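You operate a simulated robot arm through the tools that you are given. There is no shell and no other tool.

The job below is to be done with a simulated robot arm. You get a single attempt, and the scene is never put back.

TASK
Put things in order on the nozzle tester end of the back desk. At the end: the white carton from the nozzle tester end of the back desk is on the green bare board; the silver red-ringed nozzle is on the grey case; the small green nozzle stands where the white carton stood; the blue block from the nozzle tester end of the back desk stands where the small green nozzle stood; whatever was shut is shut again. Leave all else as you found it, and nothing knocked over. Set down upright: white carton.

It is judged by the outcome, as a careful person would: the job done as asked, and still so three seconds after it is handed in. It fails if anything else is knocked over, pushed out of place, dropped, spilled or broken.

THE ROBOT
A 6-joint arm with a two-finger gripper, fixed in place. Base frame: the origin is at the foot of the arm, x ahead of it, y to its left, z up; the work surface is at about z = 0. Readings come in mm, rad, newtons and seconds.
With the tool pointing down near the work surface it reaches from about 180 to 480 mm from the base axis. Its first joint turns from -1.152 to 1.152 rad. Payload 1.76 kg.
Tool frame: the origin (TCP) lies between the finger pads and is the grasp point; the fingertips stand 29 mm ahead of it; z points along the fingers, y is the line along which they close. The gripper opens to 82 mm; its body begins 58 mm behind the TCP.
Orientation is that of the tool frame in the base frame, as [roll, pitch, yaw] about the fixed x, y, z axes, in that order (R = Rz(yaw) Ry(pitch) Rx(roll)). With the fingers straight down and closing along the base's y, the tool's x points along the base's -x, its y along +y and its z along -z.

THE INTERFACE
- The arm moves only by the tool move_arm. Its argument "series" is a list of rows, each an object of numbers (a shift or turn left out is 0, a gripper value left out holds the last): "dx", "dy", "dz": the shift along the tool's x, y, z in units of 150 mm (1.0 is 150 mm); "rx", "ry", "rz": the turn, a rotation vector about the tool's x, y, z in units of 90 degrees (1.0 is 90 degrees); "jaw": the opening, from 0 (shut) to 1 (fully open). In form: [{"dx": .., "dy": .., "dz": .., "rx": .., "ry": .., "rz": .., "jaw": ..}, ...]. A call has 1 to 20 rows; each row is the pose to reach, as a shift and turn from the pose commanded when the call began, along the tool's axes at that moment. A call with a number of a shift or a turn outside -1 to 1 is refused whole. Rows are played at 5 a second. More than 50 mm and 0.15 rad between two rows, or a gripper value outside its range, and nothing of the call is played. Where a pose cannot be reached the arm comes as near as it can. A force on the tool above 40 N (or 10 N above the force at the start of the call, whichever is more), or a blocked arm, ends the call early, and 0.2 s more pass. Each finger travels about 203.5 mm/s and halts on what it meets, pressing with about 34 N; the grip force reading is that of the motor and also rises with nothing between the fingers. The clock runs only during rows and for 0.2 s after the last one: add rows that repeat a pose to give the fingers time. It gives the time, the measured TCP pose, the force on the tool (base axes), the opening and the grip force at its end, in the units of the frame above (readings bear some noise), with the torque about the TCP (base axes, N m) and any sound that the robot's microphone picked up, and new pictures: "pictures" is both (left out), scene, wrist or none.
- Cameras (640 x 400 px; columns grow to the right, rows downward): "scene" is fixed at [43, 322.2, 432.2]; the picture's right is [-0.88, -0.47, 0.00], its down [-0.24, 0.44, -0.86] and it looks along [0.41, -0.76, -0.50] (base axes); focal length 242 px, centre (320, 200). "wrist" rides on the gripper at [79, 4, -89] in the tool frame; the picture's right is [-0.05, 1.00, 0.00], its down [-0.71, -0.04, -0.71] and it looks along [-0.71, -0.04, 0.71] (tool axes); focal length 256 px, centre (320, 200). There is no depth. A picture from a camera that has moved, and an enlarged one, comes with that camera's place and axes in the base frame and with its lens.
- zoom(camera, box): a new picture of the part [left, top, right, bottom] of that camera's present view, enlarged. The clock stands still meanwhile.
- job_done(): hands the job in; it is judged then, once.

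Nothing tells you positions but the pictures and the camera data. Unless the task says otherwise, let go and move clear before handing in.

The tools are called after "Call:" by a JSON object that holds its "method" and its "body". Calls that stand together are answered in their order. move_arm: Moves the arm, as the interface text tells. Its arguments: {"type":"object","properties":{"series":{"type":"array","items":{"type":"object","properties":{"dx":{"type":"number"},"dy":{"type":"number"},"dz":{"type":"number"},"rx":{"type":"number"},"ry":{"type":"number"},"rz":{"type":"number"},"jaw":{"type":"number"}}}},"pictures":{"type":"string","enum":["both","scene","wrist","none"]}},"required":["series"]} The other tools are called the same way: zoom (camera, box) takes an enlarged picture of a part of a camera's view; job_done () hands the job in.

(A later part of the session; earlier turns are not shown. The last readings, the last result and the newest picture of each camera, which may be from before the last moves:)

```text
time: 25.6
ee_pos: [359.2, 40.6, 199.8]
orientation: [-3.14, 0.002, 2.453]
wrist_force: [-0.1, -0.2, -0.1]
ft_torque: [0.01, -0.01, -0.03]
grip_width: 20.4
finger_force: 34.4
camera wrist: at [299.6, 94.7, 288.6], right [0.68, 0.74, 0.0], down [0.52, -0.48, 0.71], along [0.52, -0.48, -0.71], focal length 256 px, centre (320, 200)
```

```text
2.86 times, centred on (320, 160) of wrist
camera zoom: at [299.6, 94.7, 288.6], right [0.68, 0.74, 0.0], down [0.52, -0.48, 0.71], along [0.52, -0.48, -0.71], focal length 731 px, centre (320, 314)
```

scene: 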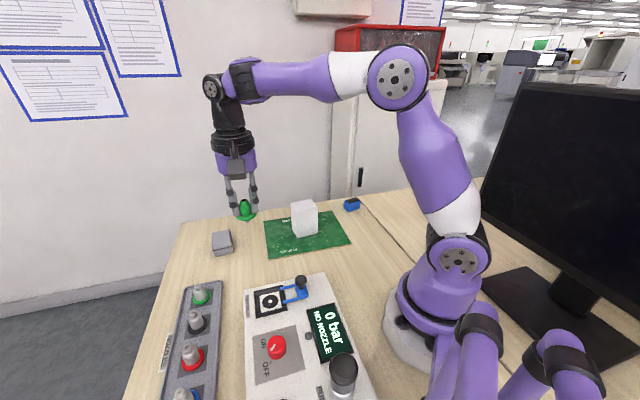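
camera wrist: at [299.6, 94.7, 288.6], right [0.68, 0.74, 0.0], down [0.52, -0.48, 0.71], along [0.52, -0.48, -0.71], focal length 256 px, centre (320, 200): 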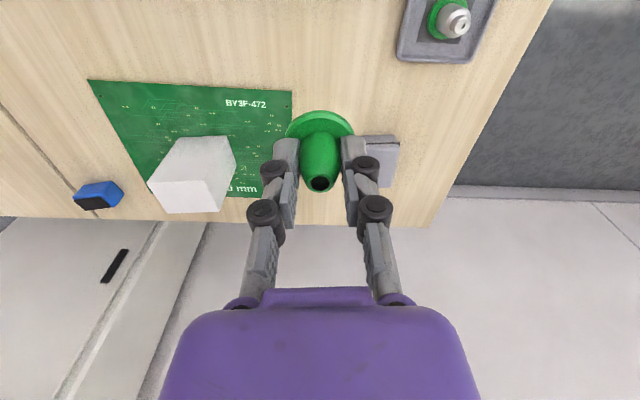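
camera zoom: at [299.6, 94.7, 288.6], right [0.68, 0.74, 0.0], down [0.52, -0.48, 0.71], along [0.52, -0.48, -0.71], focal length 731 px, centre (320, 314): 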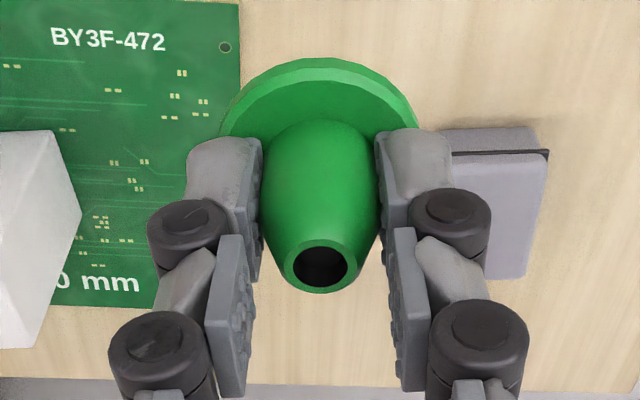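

The nozzle is held upright and shows a small stub under the flange. I'll carry it to the carton's old spot at (172.7,-256), keeping it at z≈200.

Call:
{"method": "move_arm", "body": {"series": [{"dx": -0.02, "dy": -0.154}, {"dx": -0.041, "dy": -0.308}, {"dx": -0.061, "dy": -0.461}, {"dx": -0.081, "dy": -0.615}, {"dx": -0.1016, "dy": -0.769}], "pictures": "none"}}

Call:
{"method": "move_arm", "body": {"series": [{"dx": -0.02, "dy": -0.154}, {"dx": -0.041, "dy": -0.308}, {"dx": -0.061, "dy": -0.461}, {"dx": -0.081, "dy": -0.615}, {"dx": -0.1016, "dy": -0.769}], "pictures": "none"}}

Call:
{"method": "move_arm", "body": {"series": [{"dx": -0.02, "dy": -0.154}, {"dx": -0.041, "dy": -0.308}, {"dx": -0.061, "dy": -0.461}, {"dx": -0.081, "dy": -0.615}, {"dx": -0.1016, "dy": -0.769}, {"dx": -0.1016, "dy": -0.769}, {"dx": -0.1016, "dy": -0.769}]}}

```text
time: 26.8
ee_pos: [295.3, -58.3, 199.6]
orientation: [3.14, 0.001, 2.452]
wrist_force: [0.7, -0.7, -0.9]
ft_torque: [0.02, 0.01, 0.0]
grip_width: 20.5
finger_force: 34.1
```

```text
time: 28.0
ee_pos: [233.8, -157.8, 200.7]
orientation: [-3.14, 0.003, 2.45]
wrist_force: [0.7, 0.5, -0.4]
ft_torque: [-0.02, -0.01, -0.01]
grip_width: 20.4
finger_force: 33.9
```

```text
time: 29.6
ee_pos: [171.3, -256.5, 199.8]
orientation: [-3.141, 0.003, 2.451]
wrist_force: [-0.9, 0.1, -1.1]
ft_torque: [0.01, 0.01, 0.01]
grip_width: 20.7
finger_force: 34.3
camera wrist: at [113.4, -202.3, 289.5], right [0.68, 0.74, 0.0], down [0.52, -0.48, 0.71], along [0.52, -0.48, -0.71], focal length 256 px, centre (320, 200)
```

scene: 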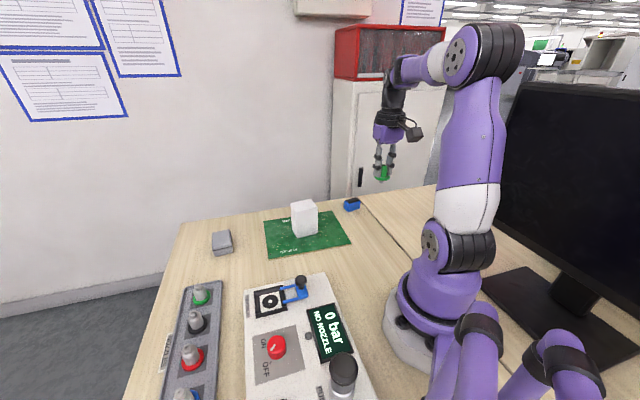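
wrist: 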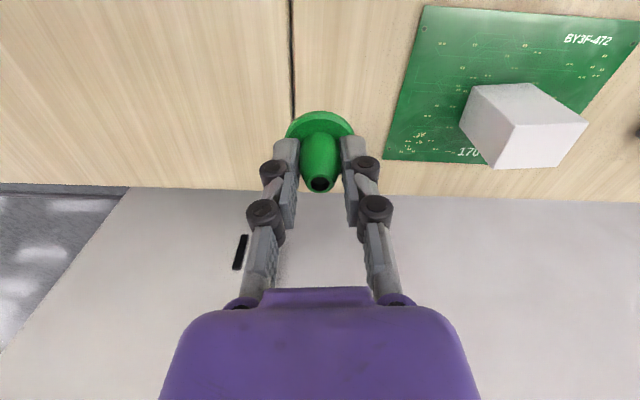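

The nozzle is above the target spot. I'll descend to a few mm above the desk.

Call:
{"method": "move_arm", "body": {"series": [{"dz": 0.2}, {"dz": 0.4}, {"dz": 0.6}, {"dz": 0.78}, {"dz": 0.9}, {"dz": 0.95}, {"dz": 0.95}]}}

Call:
{"method": "zoom", "body": {"camera": "scene", "box": [330, 150, 430, 250]}}

```text
time: 31.2
ee_pos: [171.6, -257.2, 56.5]
orientation: [-3.141, 0.001, 2.452]
wrist_force: [0.3, 0.7, -0.1]
ft_torque: [0.0, 0.01, 0.0]
grip_width: 20.7
finger_force: 33.4
camera wrist: at [114.6, -202.5, 145.9], right [0.68, 0.74, 0.0], down [0.52, -0.48, 0.71], along [0.52, -0.48, -0.71], focal length 256 px, centre (320, 200)
```

scene: 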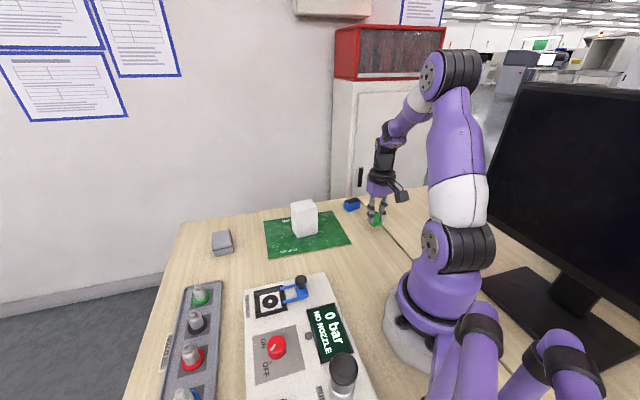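
wrist: 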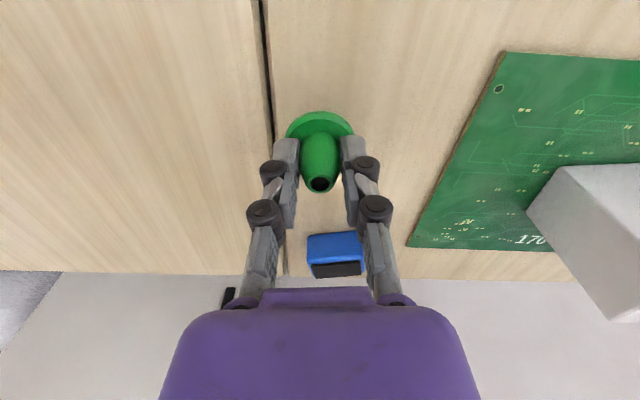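

```text
4.00 times, centred on (380, 200) of scene
camera zoom: at [43.0, 322.2, 432.2], right [-0.88, -0.47, 0.0], down [-0.24, 0.44, -0.86], along [0.41, -0.76, -0.5], focal length 969 px, centre (80, 200)
```

zoom: 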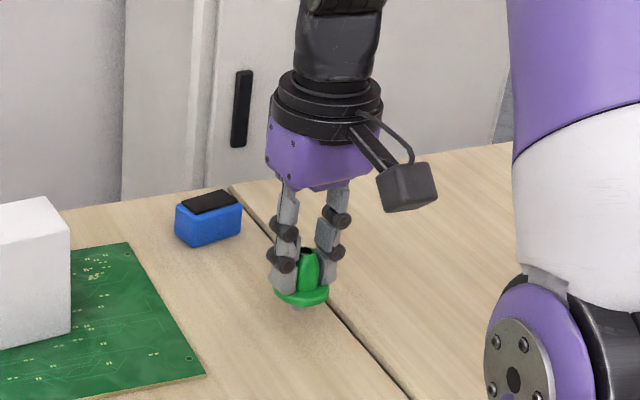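

It is about 7 mm above the desk, clear of the groove. I'll nudge 1 mm toward the target and ease it down.

Call:
{"method": "move_arm", "body": {"series": [{"dy": 0.0097, "dz": 0.01}, {"dy": 0.0097, "dz": 0.02}, {"dy": 0.0097, "dz": 0.02}], "pictures": "none"}}

Call:
{"method": "move_arm", "body": {"series": [{"dz": 0.005}, {"dz": 0.01}, {"dz": 0.01}], "pictures": "none"}}

Call:
{"method": "move_arm", "body": {"series": [{"dz": 0.004}, {"dz": 0.007}, {"dz": 0.007}], "pictures": "none"}}

```text
time: 32.0
ee_pos: [172.7, -257.2, 54.3]
orientation: [-3.142, 0.002, 2.452]
wrist_force: [-0.1, 0.5, -0.5]
ft_torque: [0.03, -0.02, -0.01]
grip_width: 20.6
finger_force: 33.9
```

```text
time: 32.8
ee_pos: [174.0, -256.1, 52.0]
orientation: [-3.139, 0.002, 2.452]
wrist_force: [0.9, -0.2, -1.4]
ft_torque: [0.01, -0.03, -0.02]
grip_width: 20.5
finger_force: 33.9
```

```text
time: 33.6
ee_pos: [172.9, -255.9, 51.5]
orientation: [3.141, 0.003, 2.451]
wrist_force: [0.4, 0.2, -0.3]
ft_torque: [0.02, -0.02, -0.03]
grip_width: 20.4
finger_force: 34.4
```

No contact yet; I'll continue with 1 mm steps.

Call:
{"method": "move_arm", "body": {"series": [{"dz": 0.004}, {"dz": 0.007}, {"dz": 0.007}], "pictures": "none"}}

Call:
{"method": "move_arm", "body": {"series": [{"dz": 0.003}, {"dz": 0.005}, {"dz": 0.005}], "pictures": "none"}}

```text
time: 34.4
ee_pos: [173.4, -256.5, 51.3]
orientation: [-3.14, 0.001, 2.452]
wrist_force: [0.6, -0.4, -0.4]
ft_torque: [-0.01, -0.02, -0.01]
grip_width: 20.5
finger_force: 33.7
```

```text
time: 35.2
ee_pos: [173.1, -255.5, 49.6]
orientation: [-3.139, 0.002, 2.452]
wrist_force: [0.6, -0.3, 0.2]
ft_torque: [-0.02, 0.0, 0.02]
grip_width: 20.5
finger_force: 34.3
```

Call:
{"method": "move_arm", "body": {"series": [{"dz": 0.003}, {"dz": 0.005}, {"dz": 0.005}], "pictures": "none"}}

Call:
{"method": "move_arm", "body": {"series": [{"dz": 0.002}, {"dz": 0.004}, {"dz": 0.004}], "pictures": "none"}}

```text
time: 36.0
ee_pos: [173.4, -257.0, 50.1]
orientation: [-3.14, 0.002, 2.451]
wrist_force: [-4.5, 7.0, 24.9]
ft_torque: [0.32, 0.21, -0.02]
grip_width: 20.5
finger_force: 34.2
```

```text
time: 36.8
ee_pos: [174.0, -256.0, 49.4]
orientation: [3.141, 0.004, 2.452]
wrist_force: [-6.1, 5.5, 38.1]
ft_torque: [0.27, 0.27, -0.02]
grip_width: 20.5
finger_force: 33.7
```

The nozzle is in contact with the desk. I'll back off the press force before releasing.

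Call:
{"method": "move_arm", "body": {"series": [{"dz": -0.003}, {"dz": -0.006}, {"dz": -0.006}]}}

Call:
{"method": "zoom", "body": {"camera": "scene", "box": [345, 190, 405, 240]}}

Call:
{"method": "zoom", "body": {"camera": "wrist", "box": [220, 90, 420, 230]}}

```text
time: 37.6
ee_pos: [173.7, -256.3, 49.3]
orientation: [-3.141, 0.001, 2.451]
wrist_force: [1.6, -3.6, 10.1]
ft_torque: [-0.2, -0.12, -0.03]
grip_width: 20.6
finger_force: 33.7
camera wrist: at [115.6, -201.2, 138.4], right [0.68, 0.74, 0.0], down [0.52, -0.48, 0.71], along [0.52, -0.48, -0.71], focal length 256 px, centre (320, 200)
```

scene: 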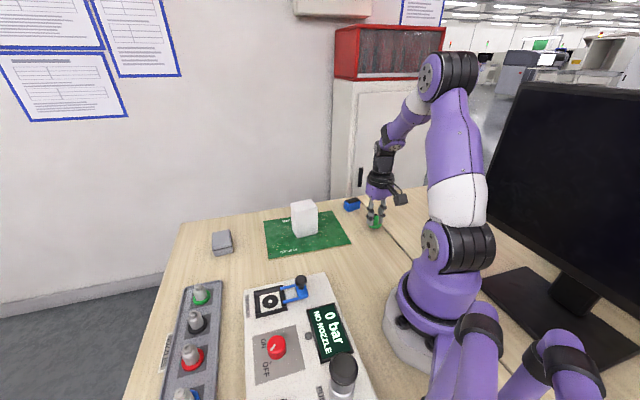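
wrist: 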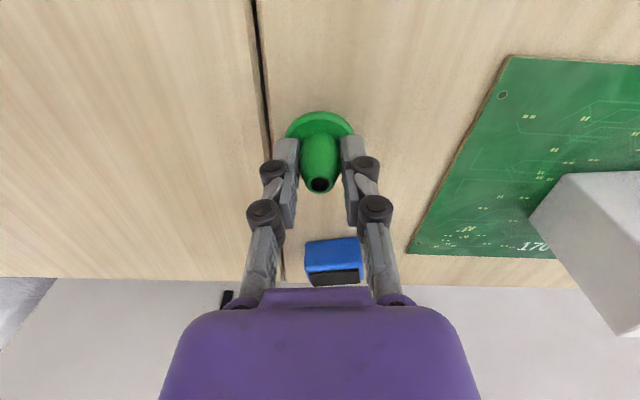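

```text
8.00 times, centred on (375, 215) of scene
camera zoom: at [43.0, 322.2, 432.1], right [-0.88, -0.47, 0.0], down [-0.24, 0.44, -0.86], along [0.41, -0.76, -0.5], focal length 1937 px, centre (-120, 80)
```

zoom: 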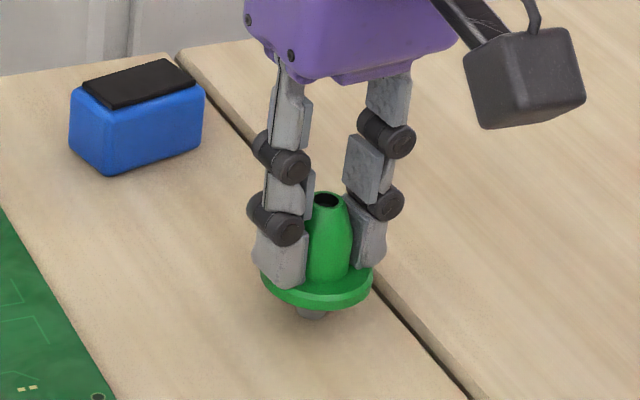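

```text
2.86 times, centred on (320, 160) of wrist
camera zoom: at [115.6, -201.2, 138.4], right [0.68, 0.74, 0.0], down [0.52, -0.48, 0.71], along [0.52, -0.48, -0.71], focal length 731 px, centre (320, 314)
```

zoom: 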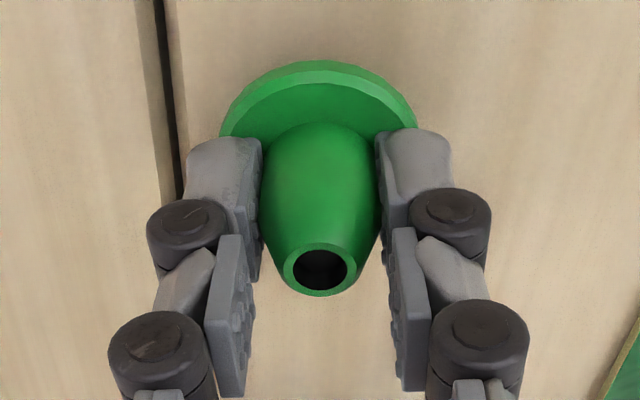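

The stub is on the desk and the nozzle is upright. I'll relax a little more and open.

Call:
{"method": "move_arm", "body": {"series": [{"dz": -0.003}, {"dz": -0.003, "jaw": 0.3}, {"dz": -0.003, "jaw": 0.4}, {"dz": -0.003, "jaw": 0.55}, {"dz": -0.003, "jaw": 0.62}, {"dz": -0.003, "jaw": 0.62}]}}

Call:
{"method": "zoom", "body": {"camera": "scene", "box": [345, 190, 405, 240]}}

Call:
{"method": "zoom", "body": {"camera": "wrist", "box": [220, 90, 420, 230]}}

```text
time: 39.0
ee_pos: [172.7, -256.0, 48.9]
orientation: [-3.141, 0.002, 2.451]
wrist_force: [-0.5, 0.3, -0.3]
ft_torque: [0.01, -0.01, 0.03]
grip_width: 50.8
finger_force: 0.0
camera wrist: at [115.5, -201.4, 139.0], right [0.68, 0.74, 0.0], down [0.52, -0.48, 0.71], along [0.52, -0.48, -0.71], focal length 256 px, centre (320, 200)
```

scene: 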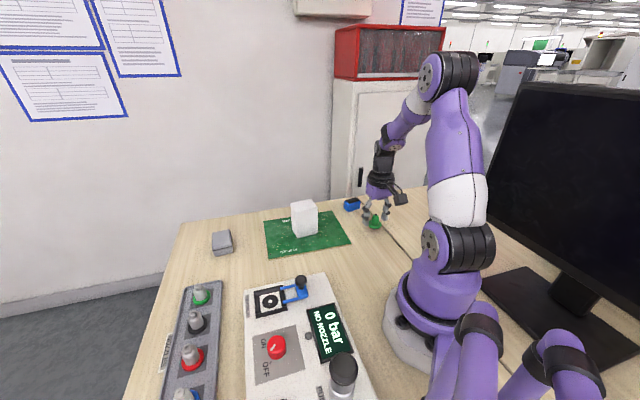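
wrist: 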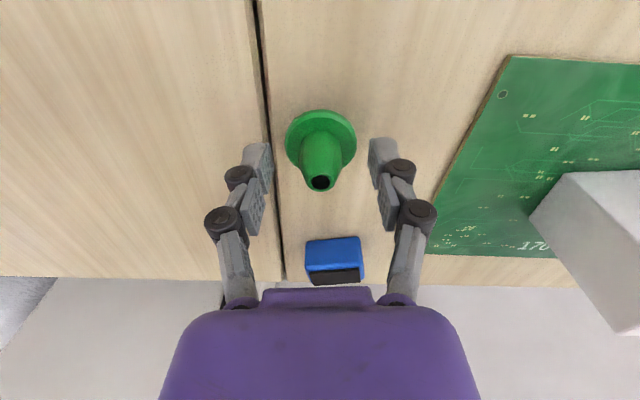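

```text
8.00 times, centred on (375, 215) of scene
camera zoom: at [43.0, 322.2, 432.2], right [-0.88, -0.47, 0.0], down [-0.24, 0.44, -0.86], along [0.41, -0.76, -0.5], focal length 1937 px, centre (-120, 80)
```

zoom: 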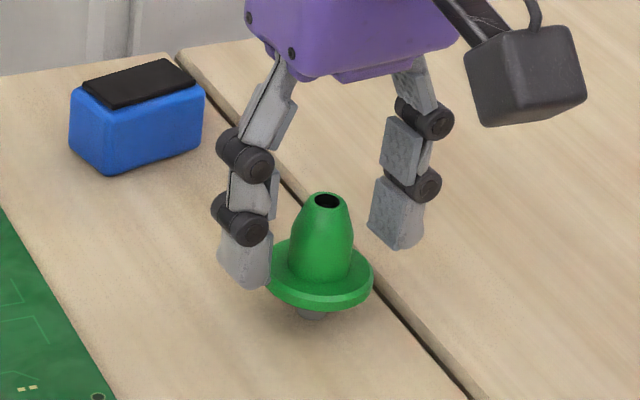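

```text
2.86 times, centred on (320, 160) of wrist
camera zoom: at [115.5, -201.4, 139.0], right [0.68, 0.74, 0.0], down [0.52, -0.48, 0.71], along [0.52, -0.48, -0.71], focal length 731 px, centre (320, 314)
```

zoom: 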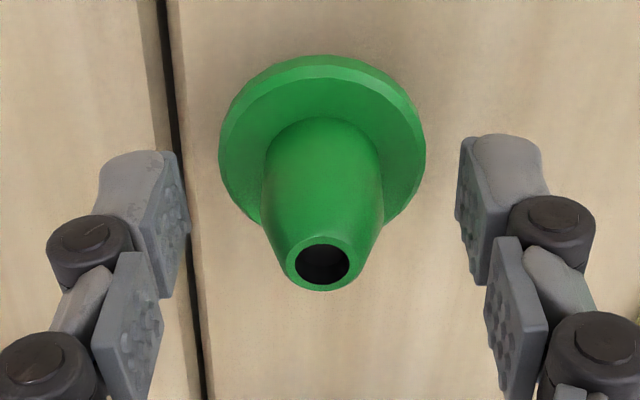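

The green nozzle stands upright at about (174,-254), within 2 mm of the carton's old centre. I'll rise straight up, then move above the blue block.

Call:
{"method": "move_arm", "body": {"series": [{"dz": -0.1}, {"dz": -0.25}, {"dz": -0.5}, {"dz": -0.75}, {"dz": -1.0}, {"dz": -1.0}], "pictures": "none"}}

Call:
{"method": "move_arm", "body": {"series": [{"dx": -0.16, "dy": 0.011, "rz": -0.018, "jaw": 0.7}, {"dx": -0.33, "dy": 0.022, "rz": -0.036, "jaw": 0.85}, {"dx": -0.49, "dy": 0.034, "rz": -0.053, "jaw": 0.85}, {"dx": -0.65, "dy": 0.045, "rz": -0.071, "jaw": 0.85}, {"dx": -0.815, "dy": 0.056, "rz": -0.089, "jaw": 0.85}, {"dx": -0.815, "dy": 0.056, "rz": -0.089, "jaw": 0.85}]}}

Call:
{"method": "zoom", "body": {"camera": "wrist", "box": [270, 10, 370, 110]}}

```text
time: 40.4
ee_pos: [174.5, -255.4, 199.9]
orientation: [-3.14, 0.002, 2.452]
wrist_force: [-0.4, 0.0, 0.3]
ft_torque: [0.03, 0.02, -0.04]
grip_width: 50.9
finger_force: 0.1
```

```text
time: 41.8
ee_pos: [272.3, -327.1, 199.4]
orientation: [-3.139, 0.003, 2.592]
wrist_force: [-0.7, 0.6, 0.2]
ft_torque: [-0.01, 0.02, -0.03]
grip_width: 69.4
finger_force: 0.0
camera wrist: at [207.4, -280.6, 289.3], right [0.57, 0.82, 0.0], down [0.58, -0.4, 0.71], along [0.58, -0.4, -0.71], focal length 256 px, centre (320, 200)
```

scene: 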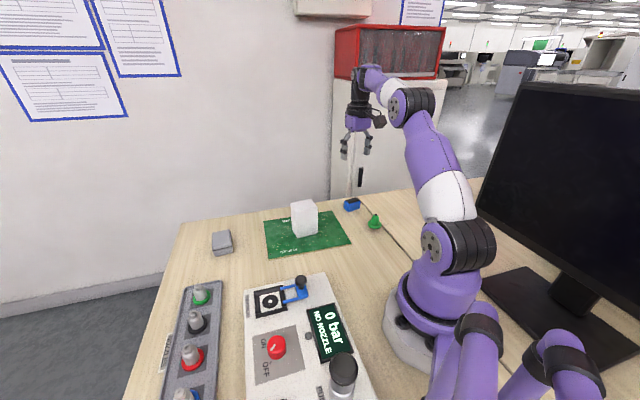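
wrist: 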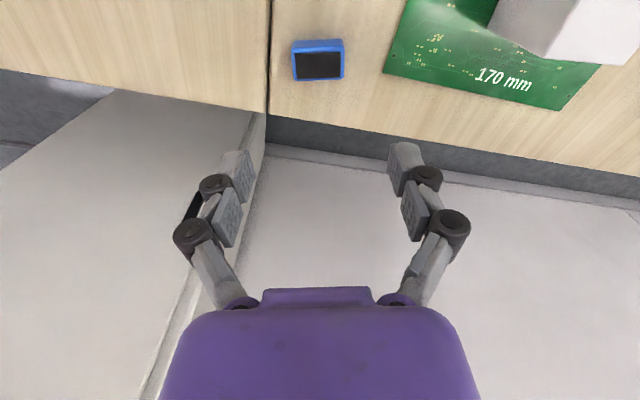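

```text
4.00 times, centred on (320, 60) of wrist
camera zoom: at [207.4, -280.6, 289.3], right [0.57, 0.82, 0.0], down [0.58, -0.4, 0.71], along [0.58, -0.4, -0.71], focal length 1024 px, centre (320, 760)
```

zoom: 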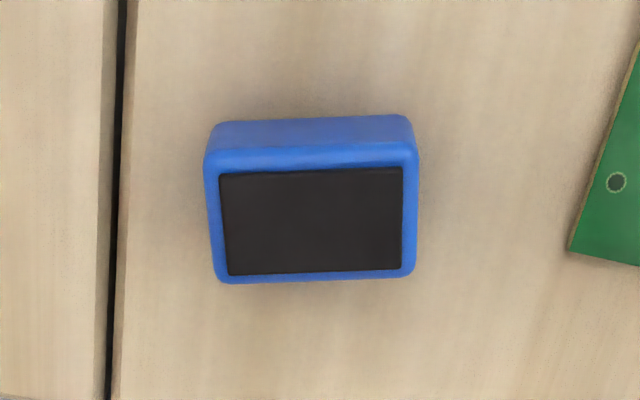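

The blue block is centred at about (273,-328) with its long axis near 57.5°, and the fingers straddle it. I'll descend partway and check.

Call:
{"method": "move_arm", "body": {"series": [{"dx": -0.006, "dz": 0.2, "rz": 0.011}, {"dx": -0.006, "dz": 0.4, "rz": 0.011}, {"dx": -0.006, "dz": 0.6, "rz": 0.011}, {"dx": -0.006, "dz": 0.75, "rz": 0.011}, {"dx": -0.006, "dz": 0.75, "rz": 0.011}], "pictures": "wrist"}}

Call:
{"method": "zoom", "body": {"camera": "wrist", "box": [220, 60, 420, 200]}}

```text
time: 43.0
ee_pos: [274.1, -325.3, 87.7]
orientation: [-3.138, 0.002, 2.574]
wrist_force: [-0.2, 0.1, -0.7]
ft_torque: [-0.03, -0.03, -0.02]
grip_width: 69.5
finger_force: 0.0
camera wrist: at [209.7, -280.0, 176.9], right [0.58, 0.81, 0.0], down [0.57, -0.41, 0.71], along [0.58, -0.41, -0.71], focal length 256 px, centre (320, 200)
```

wrist: 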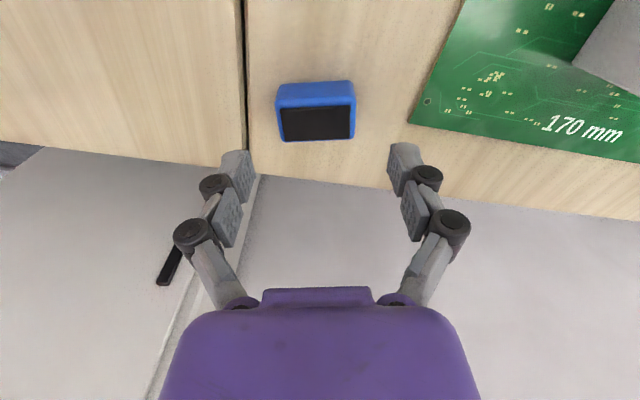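

```text
2.86 times, centred on (320, 130) of wrist
camera zoom: at [209.7, -280.0, 176.9], right [0.58, 0.81, 0.0], down [0.57, -0.41, 0.71], along [0.58, -0.41, -0.71], focal length 731 px, centre (320, 400)
```

zoom: 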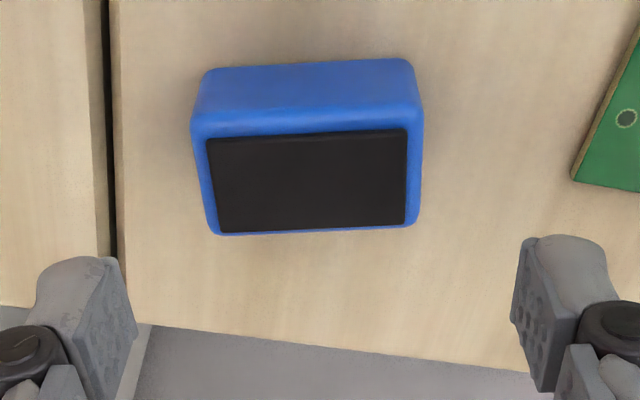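

The block sits about 2 mm to one side of the fingers' centre, so I'll correct and lower the fingers around it.

Call:
{"method": "move_arm", "body": {"series": [{"dy": -0.014, "dz": 0.1}, {"dy": -0.014, "dz": 0.2}, {"dy": -0.014, "dz": 0.3}, {"dy": -0.014, "dz": 0.34}, {"dy": -0.014, "dz": 0.34}]}}

Call:
{"method": "zoom", "body": {"camera": "wrist", "box": [200, 90, 440, 250]}}

Call:
{"method": "zoom", "body": {"camera": "scene", "box": [320, 160, 400, 225]}}

```text
time: 44.2
ee_pos: [272.3, -329.4, 36.6]
orientation: [-3.14, 0.002, 2.574]
wrist_force: [-0.4, -0.6, 1.4]
ft_torque: [0.03, -0.04, -0.02]
grip_width: 69.5
finger_force: 0.0
camera wrist: at [208.4, -281.8, 125.8], right [0.58, 0.81, 0.0], down [0.57, -0.41, 0.71], along [0.58, -0.41, -0.71], focal length 256 px, centre (320, 200)
```

scene: 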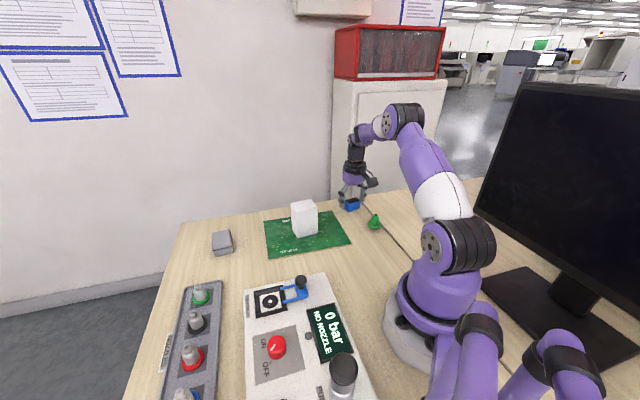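
wrist: 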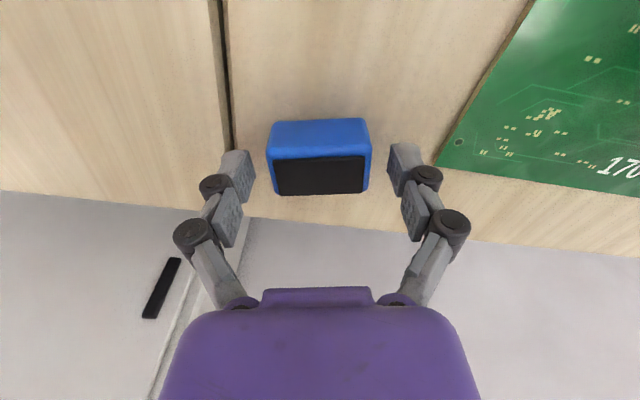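

```text
2.50 times, centred on (320, 170) of wrist
camera zoom: at [208.4, -281.8, 125.8], right [0.58, 0.81, 0.0], down [0.57, -0.41, 0.71], along [0.58, -0.41, -0.71], focal length 640 px, centre (320, 275)
```

zoom: 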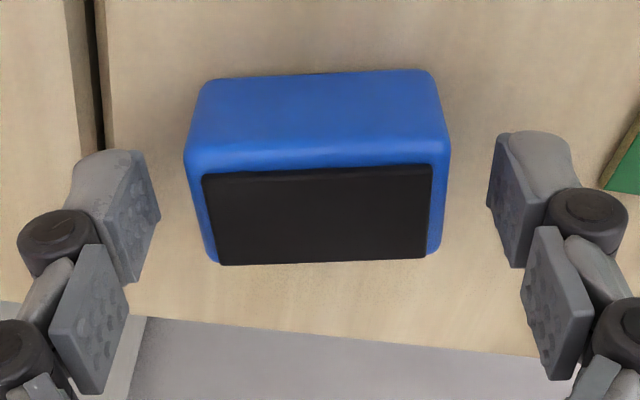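

```text
6.15 times, centred on (360, 192) of scene
camera zoom: at [43.0, 322.2, 432.2], right [-0.88, -0.47, 0.0], down [-0.24, 0.44, -0.86], along [0.41, -0.76, -0.5], focal length 1490 px, centre (74, 246)
```

zoom: 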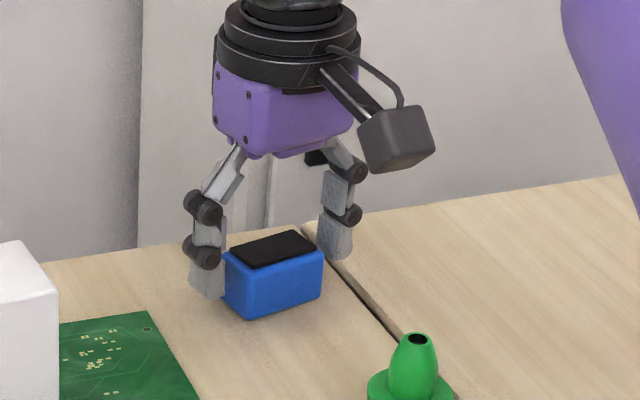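

The block is between the fingers with room on both sides. I'll close.

Call:
{"method": "move_arm", "body": {"series": [{"jaw": 0.7}, {"jaw": 0.6}, {"jaw": 0.5}, {"jaw": 0.48}, {"jaw": 0.48}, {"jaw": 0.48}], "pictures": "wrist"}}

```text
time: 45.6
ee_pos: [273.2, -329.1, 36.4]
orientation: [-3.139, 0.0, 2.574]
wrist_force: [-1.1, 0.3, 4.9]
ft_torque: [0.03, 0.02, 0.0]
grip_width: 48.8
finger_force: 34.5
camera wrist: at [208.4, -281.9, 126.1], right [0.58, 0.81, 0.0], down [0.57, -0.41, 0.71], along [0.58, -0.41, -0.71], focal length 256 px, centre (320, 200)
```

wrist: 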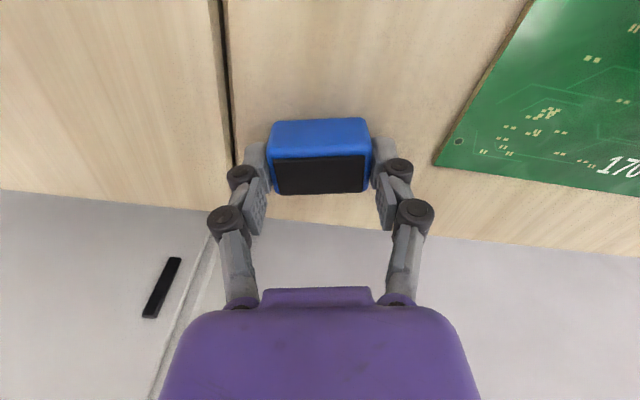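

It is gripped at 48.8 mm. I'll lift it straight up.

Call:
{"method": "move_arm", "body": {"series": [{"dz": -0.1}, {"dz": -0.25}, {"dz": -0.45}, {"dz": -0.7}, {"dz": -1.0}, {"dz": -1.0}]}}

```text
time: 47.0
ee_pos: [274.3, -329.4, 187.2]
orientation: [3.141, 0.003, 2.575]
wrist_force: [-0.1, -1.0, -0.3]
ft_torque: [-0.01, -0.01, 0.02]
grip_width: 48.8
finger_force: 33.7
camera wrist: at [209.1, -281.9, 276.2], right [0.58, 0.81, 0.0], down [0.57, -0.41, 0.71], along [0.58, -0.41, -0.71], focal length 256 px, centre (320, 200)
```

scene: 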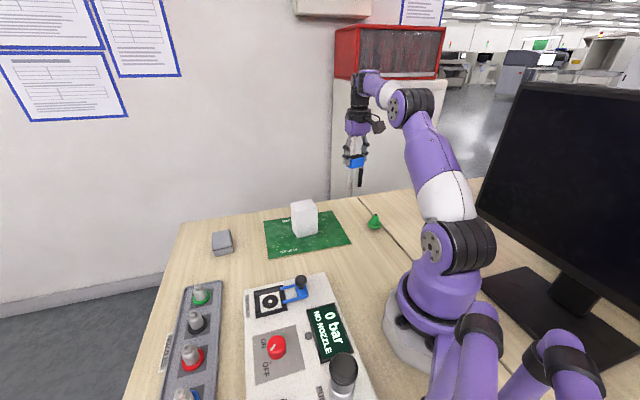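
wrist: 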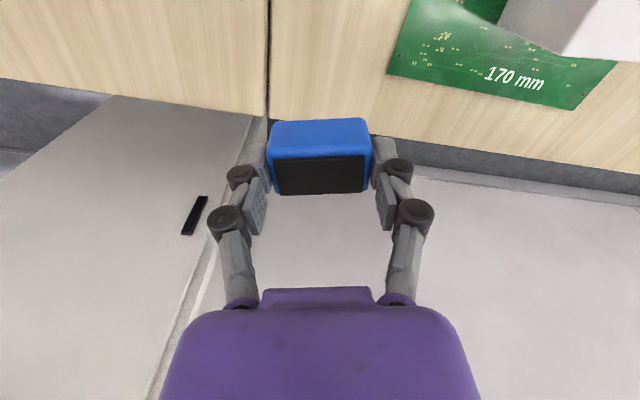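

The block is lifted level. I'll carry it to the green nozzle's old spot at (357.4,40.2).

Call:
{"method": "move_arm", "body": {"series": [{"dx": 0.057, "dy": 0.158}, {"dx": 0.114, "dy": 0.316}, {"dx": 0.17, "dy": 0.475}, {"dx": 0.227, "dy": 0.633}, {"dx": 0.284, "dy": 0.791}], "pictures": "none"}}

Call:
{"method": "move_arm", "body": {"series": [{"dx": 0.057, "dy": 0.158}, {"dx": 0.114, "dy": 0.316}, {"dx": 0.17, "dy": 0.475}, {"dx": 0.227, "dy": 0.633}, {"dx": 0.284, "dy": 0.791}], "pictures": "none"}}

Call:
{"method": "move_arm", "body": {"series": [{"dx": 0.057, "dy": 0.158}, {"dx": 0.114, "dy": 0.316}, {"dx": 0.17, "dy": 0.475}, {"dx": 0.227, "dy": 0.633}, {"dx": 0.284, "dy": 0.791}, {"dx": 0.284, "dy": 0.791}, {"dx": 0.284, "dy": 0.791}]}}

```text
time: 48.2
ee_pos: [299.1, -206.7, 186.9]
orientation: [-3.139, 0.001, 2.574]
wrist_force: [-0.2, -0.6, -0.5]
ft_torque: [0.01, 0.02, 0.0]
grip_width: 49.3
finger_force: 33.9
```

```text
time: 49.4
ee_pos: [329.4, -83.5, 186.3]
orientation: [-3.14, 0.001, 2.573]
wrist_force: [0.7, 0.4, -1.0]
ft_torque: [-0.02, 0.01, 0.01]
grip_width: 49.0
finger_force: 33.6
```

```text
time: 51.0
ee_pos: [356.5, 40.3, 186.6]
orientation: [-3.14, 0.002, 2.573]
wrist_force: [1.0, -0.4, -0.7]
ft_torque: [-0.01, 0.01, 0.0]
grip_width: 49.0
finger_force: 34.2
camera wrist: at [292.2, 87.2, 275.5], right [0.58, 0.81, 0.0], down [0.57, -0.41, 0.71], along [0.58, -0.41, -0.71], focal length 256 px, centre (320, 200)
```

scene: 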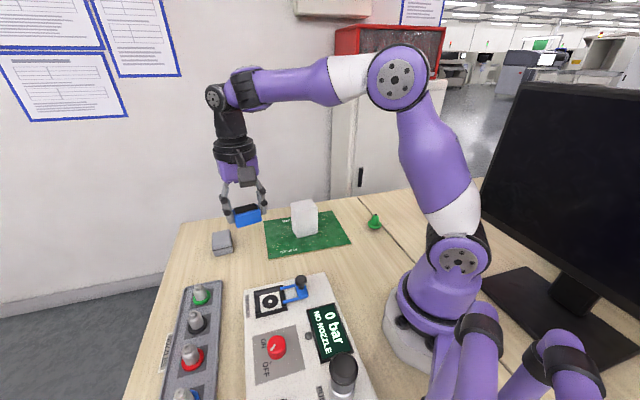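
wrist: 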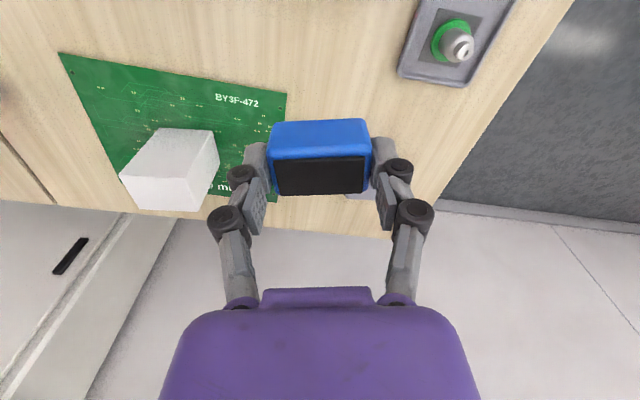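

The block is over the target. I'll lower it to just above the desk.

Call:
{"method": "move_arm", "body": {"series": [{"dz": 0.2}, {"dz": 0.4}, {"dz": 0.6}, {"dz": 0.8}, {"dz": 0.9}, {"dz": 0.96}, {"dz": 0.96}], "pictures": "scene"}}

Call:
{"method": "move_arm", "body": {"series": [{"dz": 0.007}, {"dz": 0.014}, {"dz": 0.014}], "pictures": "none"}}

Call:
{"method": "move_arm", "body": {"series": [{"dz": 0.005}, {"dz": 0.01}, {"dz": 0.01}], "pictures": "none"}}

```text
time: 52.6
ee_pos: [357.3, 40.3, 40.7]
orientation: [-3.14, 0.002, 2.575]
wrist_force: [-0.1, -0.3, -0.4]
ft_torque: [-0.01, -0.03, 0.0]
grip_width: 49.3
finger_force: 34.1
```

scene: 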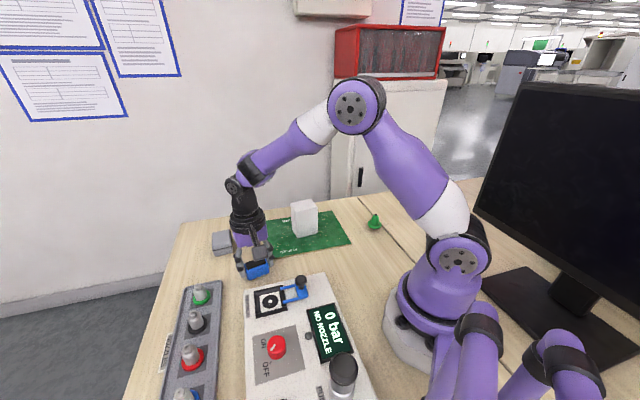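

```text
time: 53.4
ee_pos: [356.3, 39.4, 39.1]
orientation: [-3.141, 0.002, 2.575]
wrist_force: [0.4, 0.5, -0.3]
ft_torque: [-0.02, -0.01, 0.01]
grip_width: 49.2
finger_force: 33.8
```

```text
time: 54.2
ee_pos: [357.5, 39.0, 38.8]
orientation: [-3.138, 0.001, 2.575]
wrist_force: [-0.1, 0.0, -0.4]
ft_torque: [-0.01, 0.02, -0.02]
grip_width: 48.9
finger_force: 33.6
```

Call:
{"method": "move_arm", "body": {"series": [{"dz": 0.004}, {"dz": 0.008}, {"dz": 0.008}], "pictures": "none"}}

Call:
{"method": "move_arm", "body": {"series": [{"dz": 0.003}, {"dz": 0.005}, {"dz": 0.005}], "pictures": "none"}}

```text
time: 55.0
ee_pos: [356.1, 40.0, 36.6]
orientation: [-3.14, 0.002, 2.575]
wrist_force: [1.2, 0.1, 0.4]
ft_torque: [-0.02, 0.0, -0.02]
grip_width: 48.9
finger_force: 34.2
```

```text
time: 55.8
ee_pos: [356.9, 39.6, 36.2]
orientation: [3.141, 0.001, 2.575]
wrist_force: [-4.8, -0.8, 13.3]
ft_torque: [-0.01, 0.14, 0.01]
grip_width: 49.0
finger_force: 33.9
```

The block is on the desk. I'll open the fingers and check.

Call:
{"method": "move_arm", "body": {"series": [{"dz": -0.002}, {"dz": -0.002, "jaw": 0.7}, {"dz": -0.002, "jaw": 0.85}, {"dz": -0.002, "jaw": 0.85}]}}

Call:
{"method": "zoom", "body": {"camera": "wrist", "box": [200, 90, 440, 250]}}

```text
time: 56.8
ee_pos: [356.3, 40.1, 37.2]
orientation: [-3.138, 0.003, 2.575]
wrist_force: [-0.5, 0.0, -0.4]
ft_torque: [-0.01, 0.01, 0.02]
grip_width: 69.9
finger_force: 0.1
camera wrist: at [292.3, 87.2, 126.0], right [0.58, 0.81, 0.0], down [0.57, -0.41, 0.71], along [0.58, -0.41, -0.71], focal length 256 px, centre (320, 200)
```

scene: 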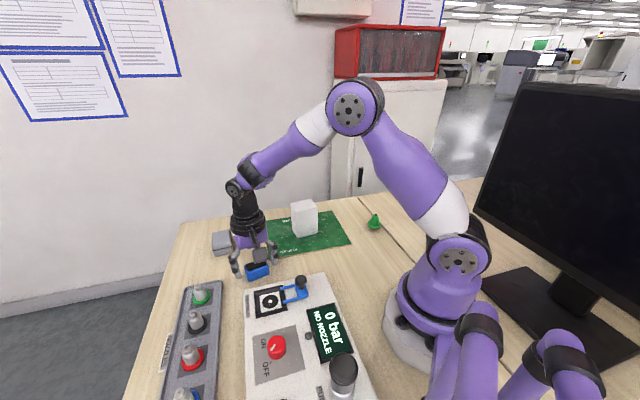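
wrist: 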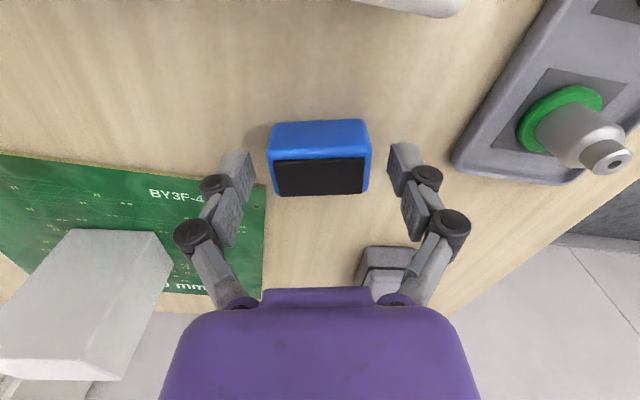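

```text
2.50 times, centred on (320, 170) of wrist
camera zoom: at [292.3, 87.2, 126.0], right [0.58, 0.81, 0.0], down [0.57, -0.41, 0.71], along [0.58, -0.41, -0.71], focal length 640 px, centre (320, 275)
```

zoom: 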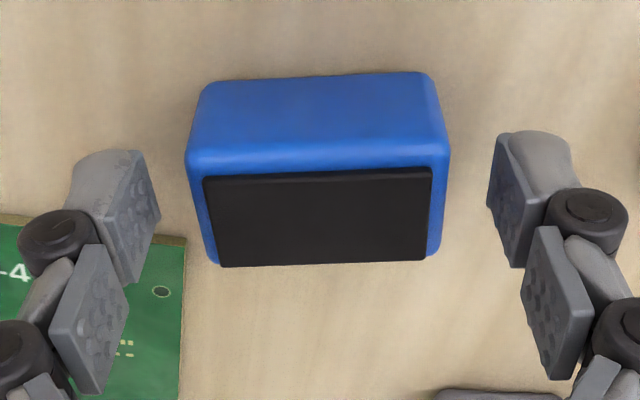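

The blue block stands within about 1 mm of the nozzle's old spot. I'll rise clear of it, then go look at the red-ringed nozzle in the rack.

Call:
{"method": "move_arm", "body": {"series": [{"dz": -0.1}, {"dz": -0.25}, {"dz": -0.5}, {"dz": -0.75}, {"dz": -1.0}, {"dz": -1.0}]}}

```text
time: 58.2
ee_pos: [357.5, 40.5, 186.0]
orientation: [-3.138, 0.002, 2.574]
wrist_force: [-0.3, -0.2, 0.6]
ft_torque: [0.0, 0.01, -0.02]
grip_width: 69.6
finger_force: 0.0
camera wrist: at [292.1, 87.2, 274.7], right [0.58, 0.81, 0.0], down [0.57, -0.41, 0.71], along [0.58, -0.41, -0.71], focal length 256 px, centre (320, 200)
```

scene: 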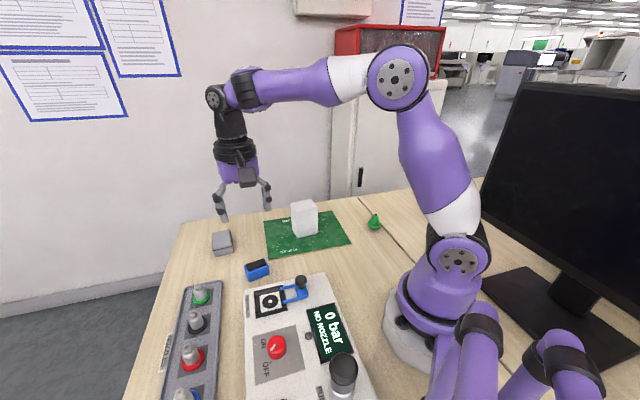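
wrist: 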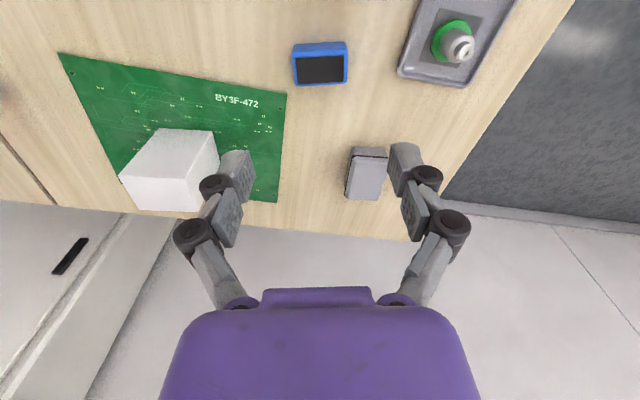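

Call:
{"method": "move_arm", "body": {"series": [{"dx": 0.109, "dy": 0.123, "dz": -0.03, "rz": 0.017}, {"dx": 0.217, "dy": 0.246, "dz": -0.06, "rz": 0.035}, {"dx": 0.326, "dy": 0.369, "dz": -0.093, "rz": 0.052}, {"dx": 0.434, "dy": 0.492, "dz": -0.093, "rz": 0.07}, {"dx": 0.543, "dy": 0.615, "dz": -0.093, "rz": 0.087}, {"dx": 0.652, "dy": 0.738, "dz": -0.093, "rz": 0.104}, {"dx": 0.76, "dy": 0.861, "dz": -0.093, "rz": 0.122}, {"dx": 0.869, "dy": 0.984, "dz": -0.093, "rz": 0.139}, {"dx": 0.869, "dy": 0.984, "dz": -0.093, "rz": 0.139}]}}

Call:
{"method": "zoom", "body": {"camera": "wrist", "box": [240, 0, 440, 140]}}

```text
time: 60.2
ee_pos: [324.5, 234.1, 200.5]
orientation: [-3.138, 0.003, 2.357]
wrist_force: [0.7, -0.7, 0.3]
ft_torque: [0.02, 0.02, -0.01]
grip_width: 69.8
finger_force: 0.2
camera wrist: at [272.4, 295.0, 289.8], right [0.74, 0.67, 0.0], down [0.47, -0.52, 0.71], along [0.47, -0.53, -0.71], focal length 256 px, centre (320, 200)
```

scene: 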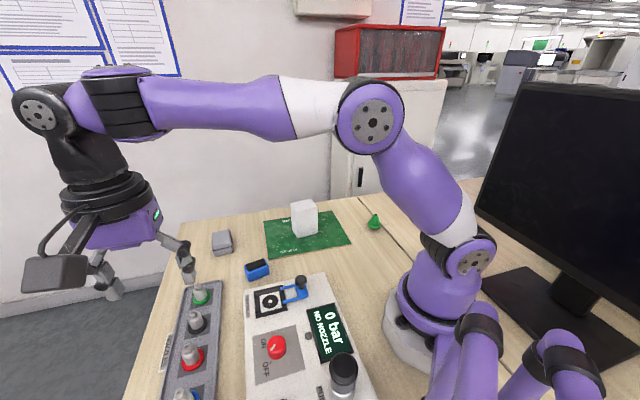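
wrist: 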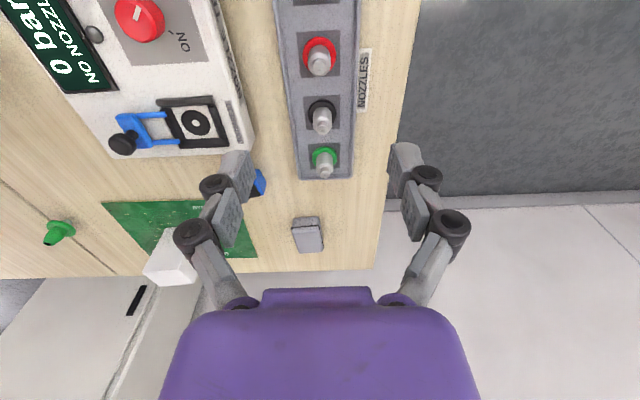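

```text
2.86 times, centred on (340, 70) of wrist
camera zoom: at [272.4, 295.0, 289.8], right [0.74, 0.67, 0.0], down [0.47, -0.52, 0.71], along [0.47, -0.53, -0.71], focal length 731 px, centre (263, 571)
```

zoom: 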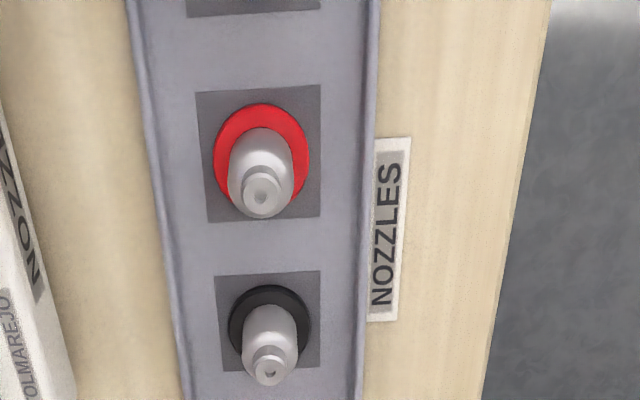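

The red-ringed nozzle's axis is at about (324.5,236.6), top near z≈47, with the fingers set to close across the rack's width. I'll come down to check alignment.

Call:
{"method": "move_arm", "body": {"series": [{"dz": 0.15, "jaw": 0.7}, {"dz": 0.3, "jaw": 0.55}, {"dz": 0.45, "jaw": 0.52}, {"dz": 0.6, "jaw": 0.52}, {"dz": 0.6, "jaw": 0.52}]}}

Call:
{"method": "zoom", "body": {"camera": "wrist", "box": [220, 30, 420, 170]}}

```text
time: 61.4
ee_pos: [325.7, 234.5, 109.3]
orientation: [3.141, 0.001, 2.355]
wrist_force: [0.6, 0.1, -0.8]
ft_torque: [0.01, 0.0, 0.0]
grip_width: 42.6
finger_force: 0.0
camera wrist: at [272.9, 294.5, 198.6], right [0.74, 0.67, 0.0], down [0.47, -0.52, 0.71], along [0.47, -0.53, -0.71], focal length 256 px, centre (320, 200)
```

scene: 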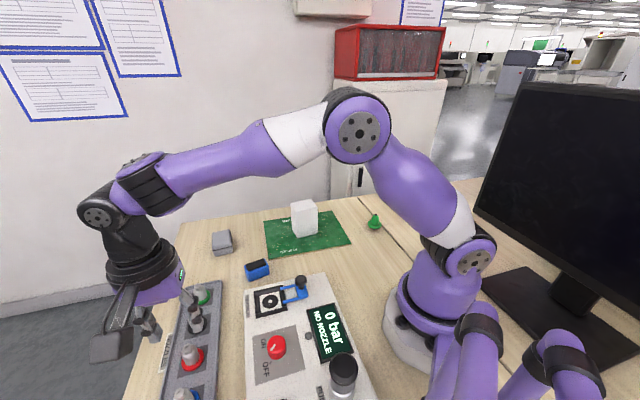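
wrist: 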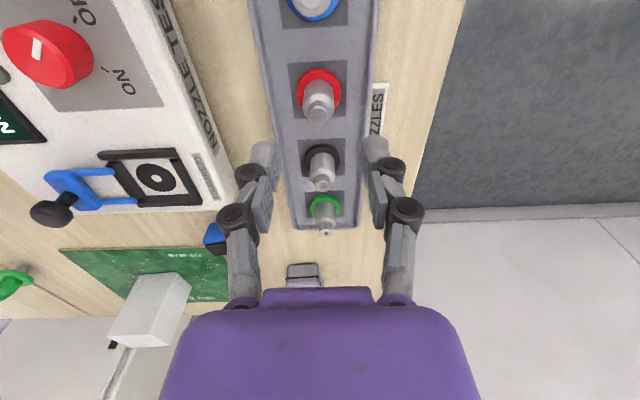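

```text
2.86 times, centred on (320, 100) of wrist
camera zoom: at [272.9, 294.5, 198.6], right [0.74, 0.67, 0.0], down [0.47, -0.52, 0.71], along [0.47, -0.53, -0.71], focal length 731 px, centre (320, 486)
```

zoom: 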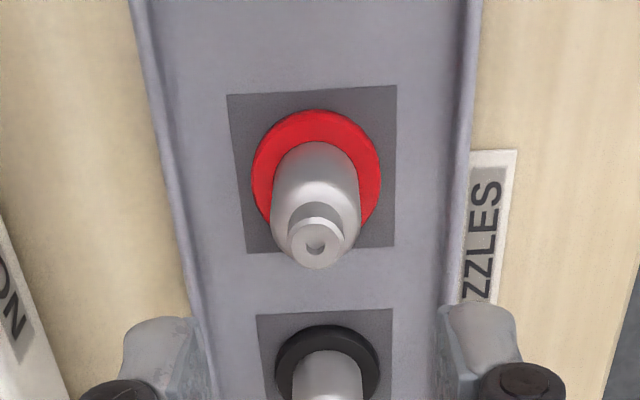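

The nozzle is centred within about 1.5 mm. I'll correct slightly and lower the fingertips to just above the red ring.

Call:
{"method": "move_arm", "body": {"series": [{"dx": 0.01, "dy": -0.003, "dz": 0.12}, {"dx": 0.01, "dy": -0.003, "dz": 0.24}, {"dx": 0.01, "dy": -0.003, "dz": 0.34}, {"dx": 0.01, "dy": -0.003, "dz": 0.42}, {"dx": 0.01, "dy": -0.003, "dz": 0.42}]}}

Call:
{"method": "zoom", "body": {"camera": "wrist", "box": [220, 70, 420, 210]}}

Call:
{"method": "zoom", "body": {"camera": "scene", "box": [120, 270, 260, 400]}}

```text
time: 62.6
ee_pos: [324.2, 235.3, 45.8]
orientation: [3.14, 0.001, 2.356]
wrist_force: [0.5, 0.3, -0.2]
ft_torque: [0.01, 0.0, 0.03]
grip_width: 42.6
finger_force: 0.1
camera wrist: at [271.8, 295.2, 136.0], right [0.74, 0.67, 0.0], down [0.47, -0.52, 0.71], along [0.47, -0.53, -0.71], focal length 256 px, centre (320, 200)
```

scene: 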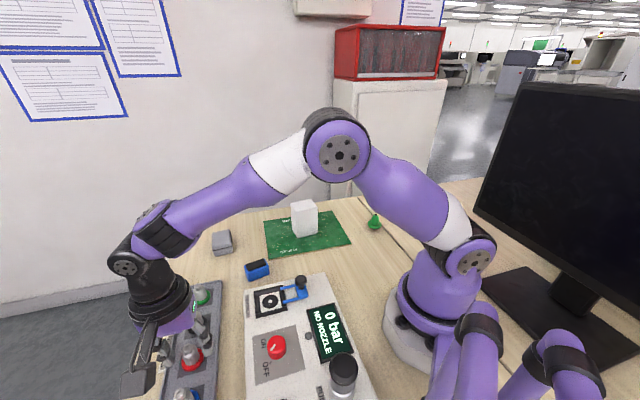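
wrist: 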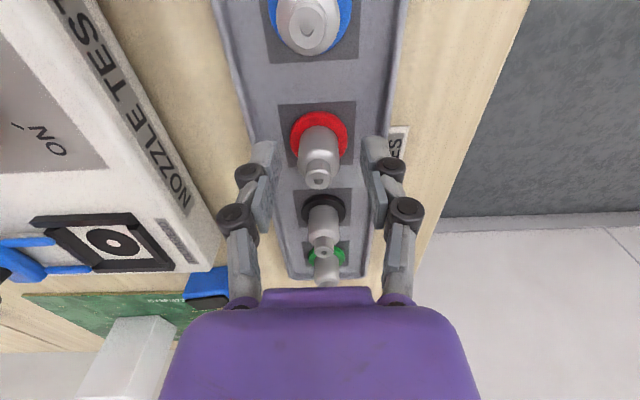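

```text
2.86 times, centred on (320, 140) of wrist
camera zoom: at [271.8, 295.2, 136.0], right [0.74, 0.67, 0.0], down [0.47, -0.52, 0.71], along [0.47, -0.53, -0.71], focal length 731 px, centre (320, 371)
```

zoom: 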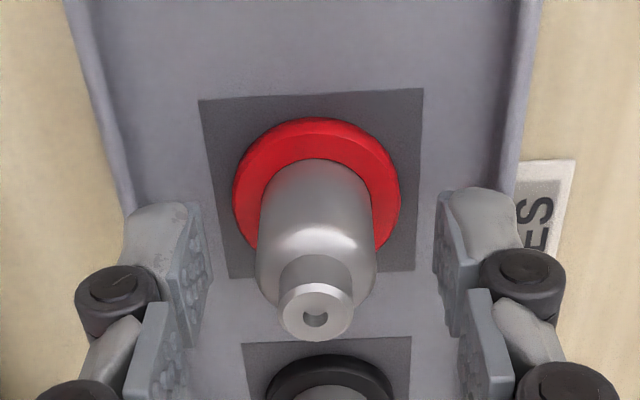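

```text
3.08 times, centred on (190, 335) of scene
camera zoom: at [43.0, 322.2, 432.2], right [-0.88, -0.47, 0.0], down [-0.24, 0.44, -0.86], along [0.41, -0.76, -0.5], focal length 745 px, centre (720, -215)
```

zoom: 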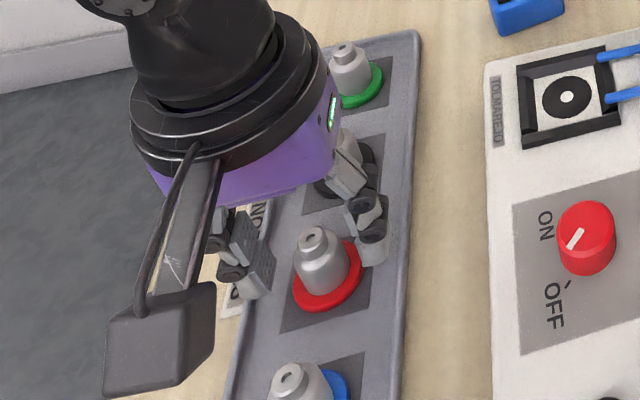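

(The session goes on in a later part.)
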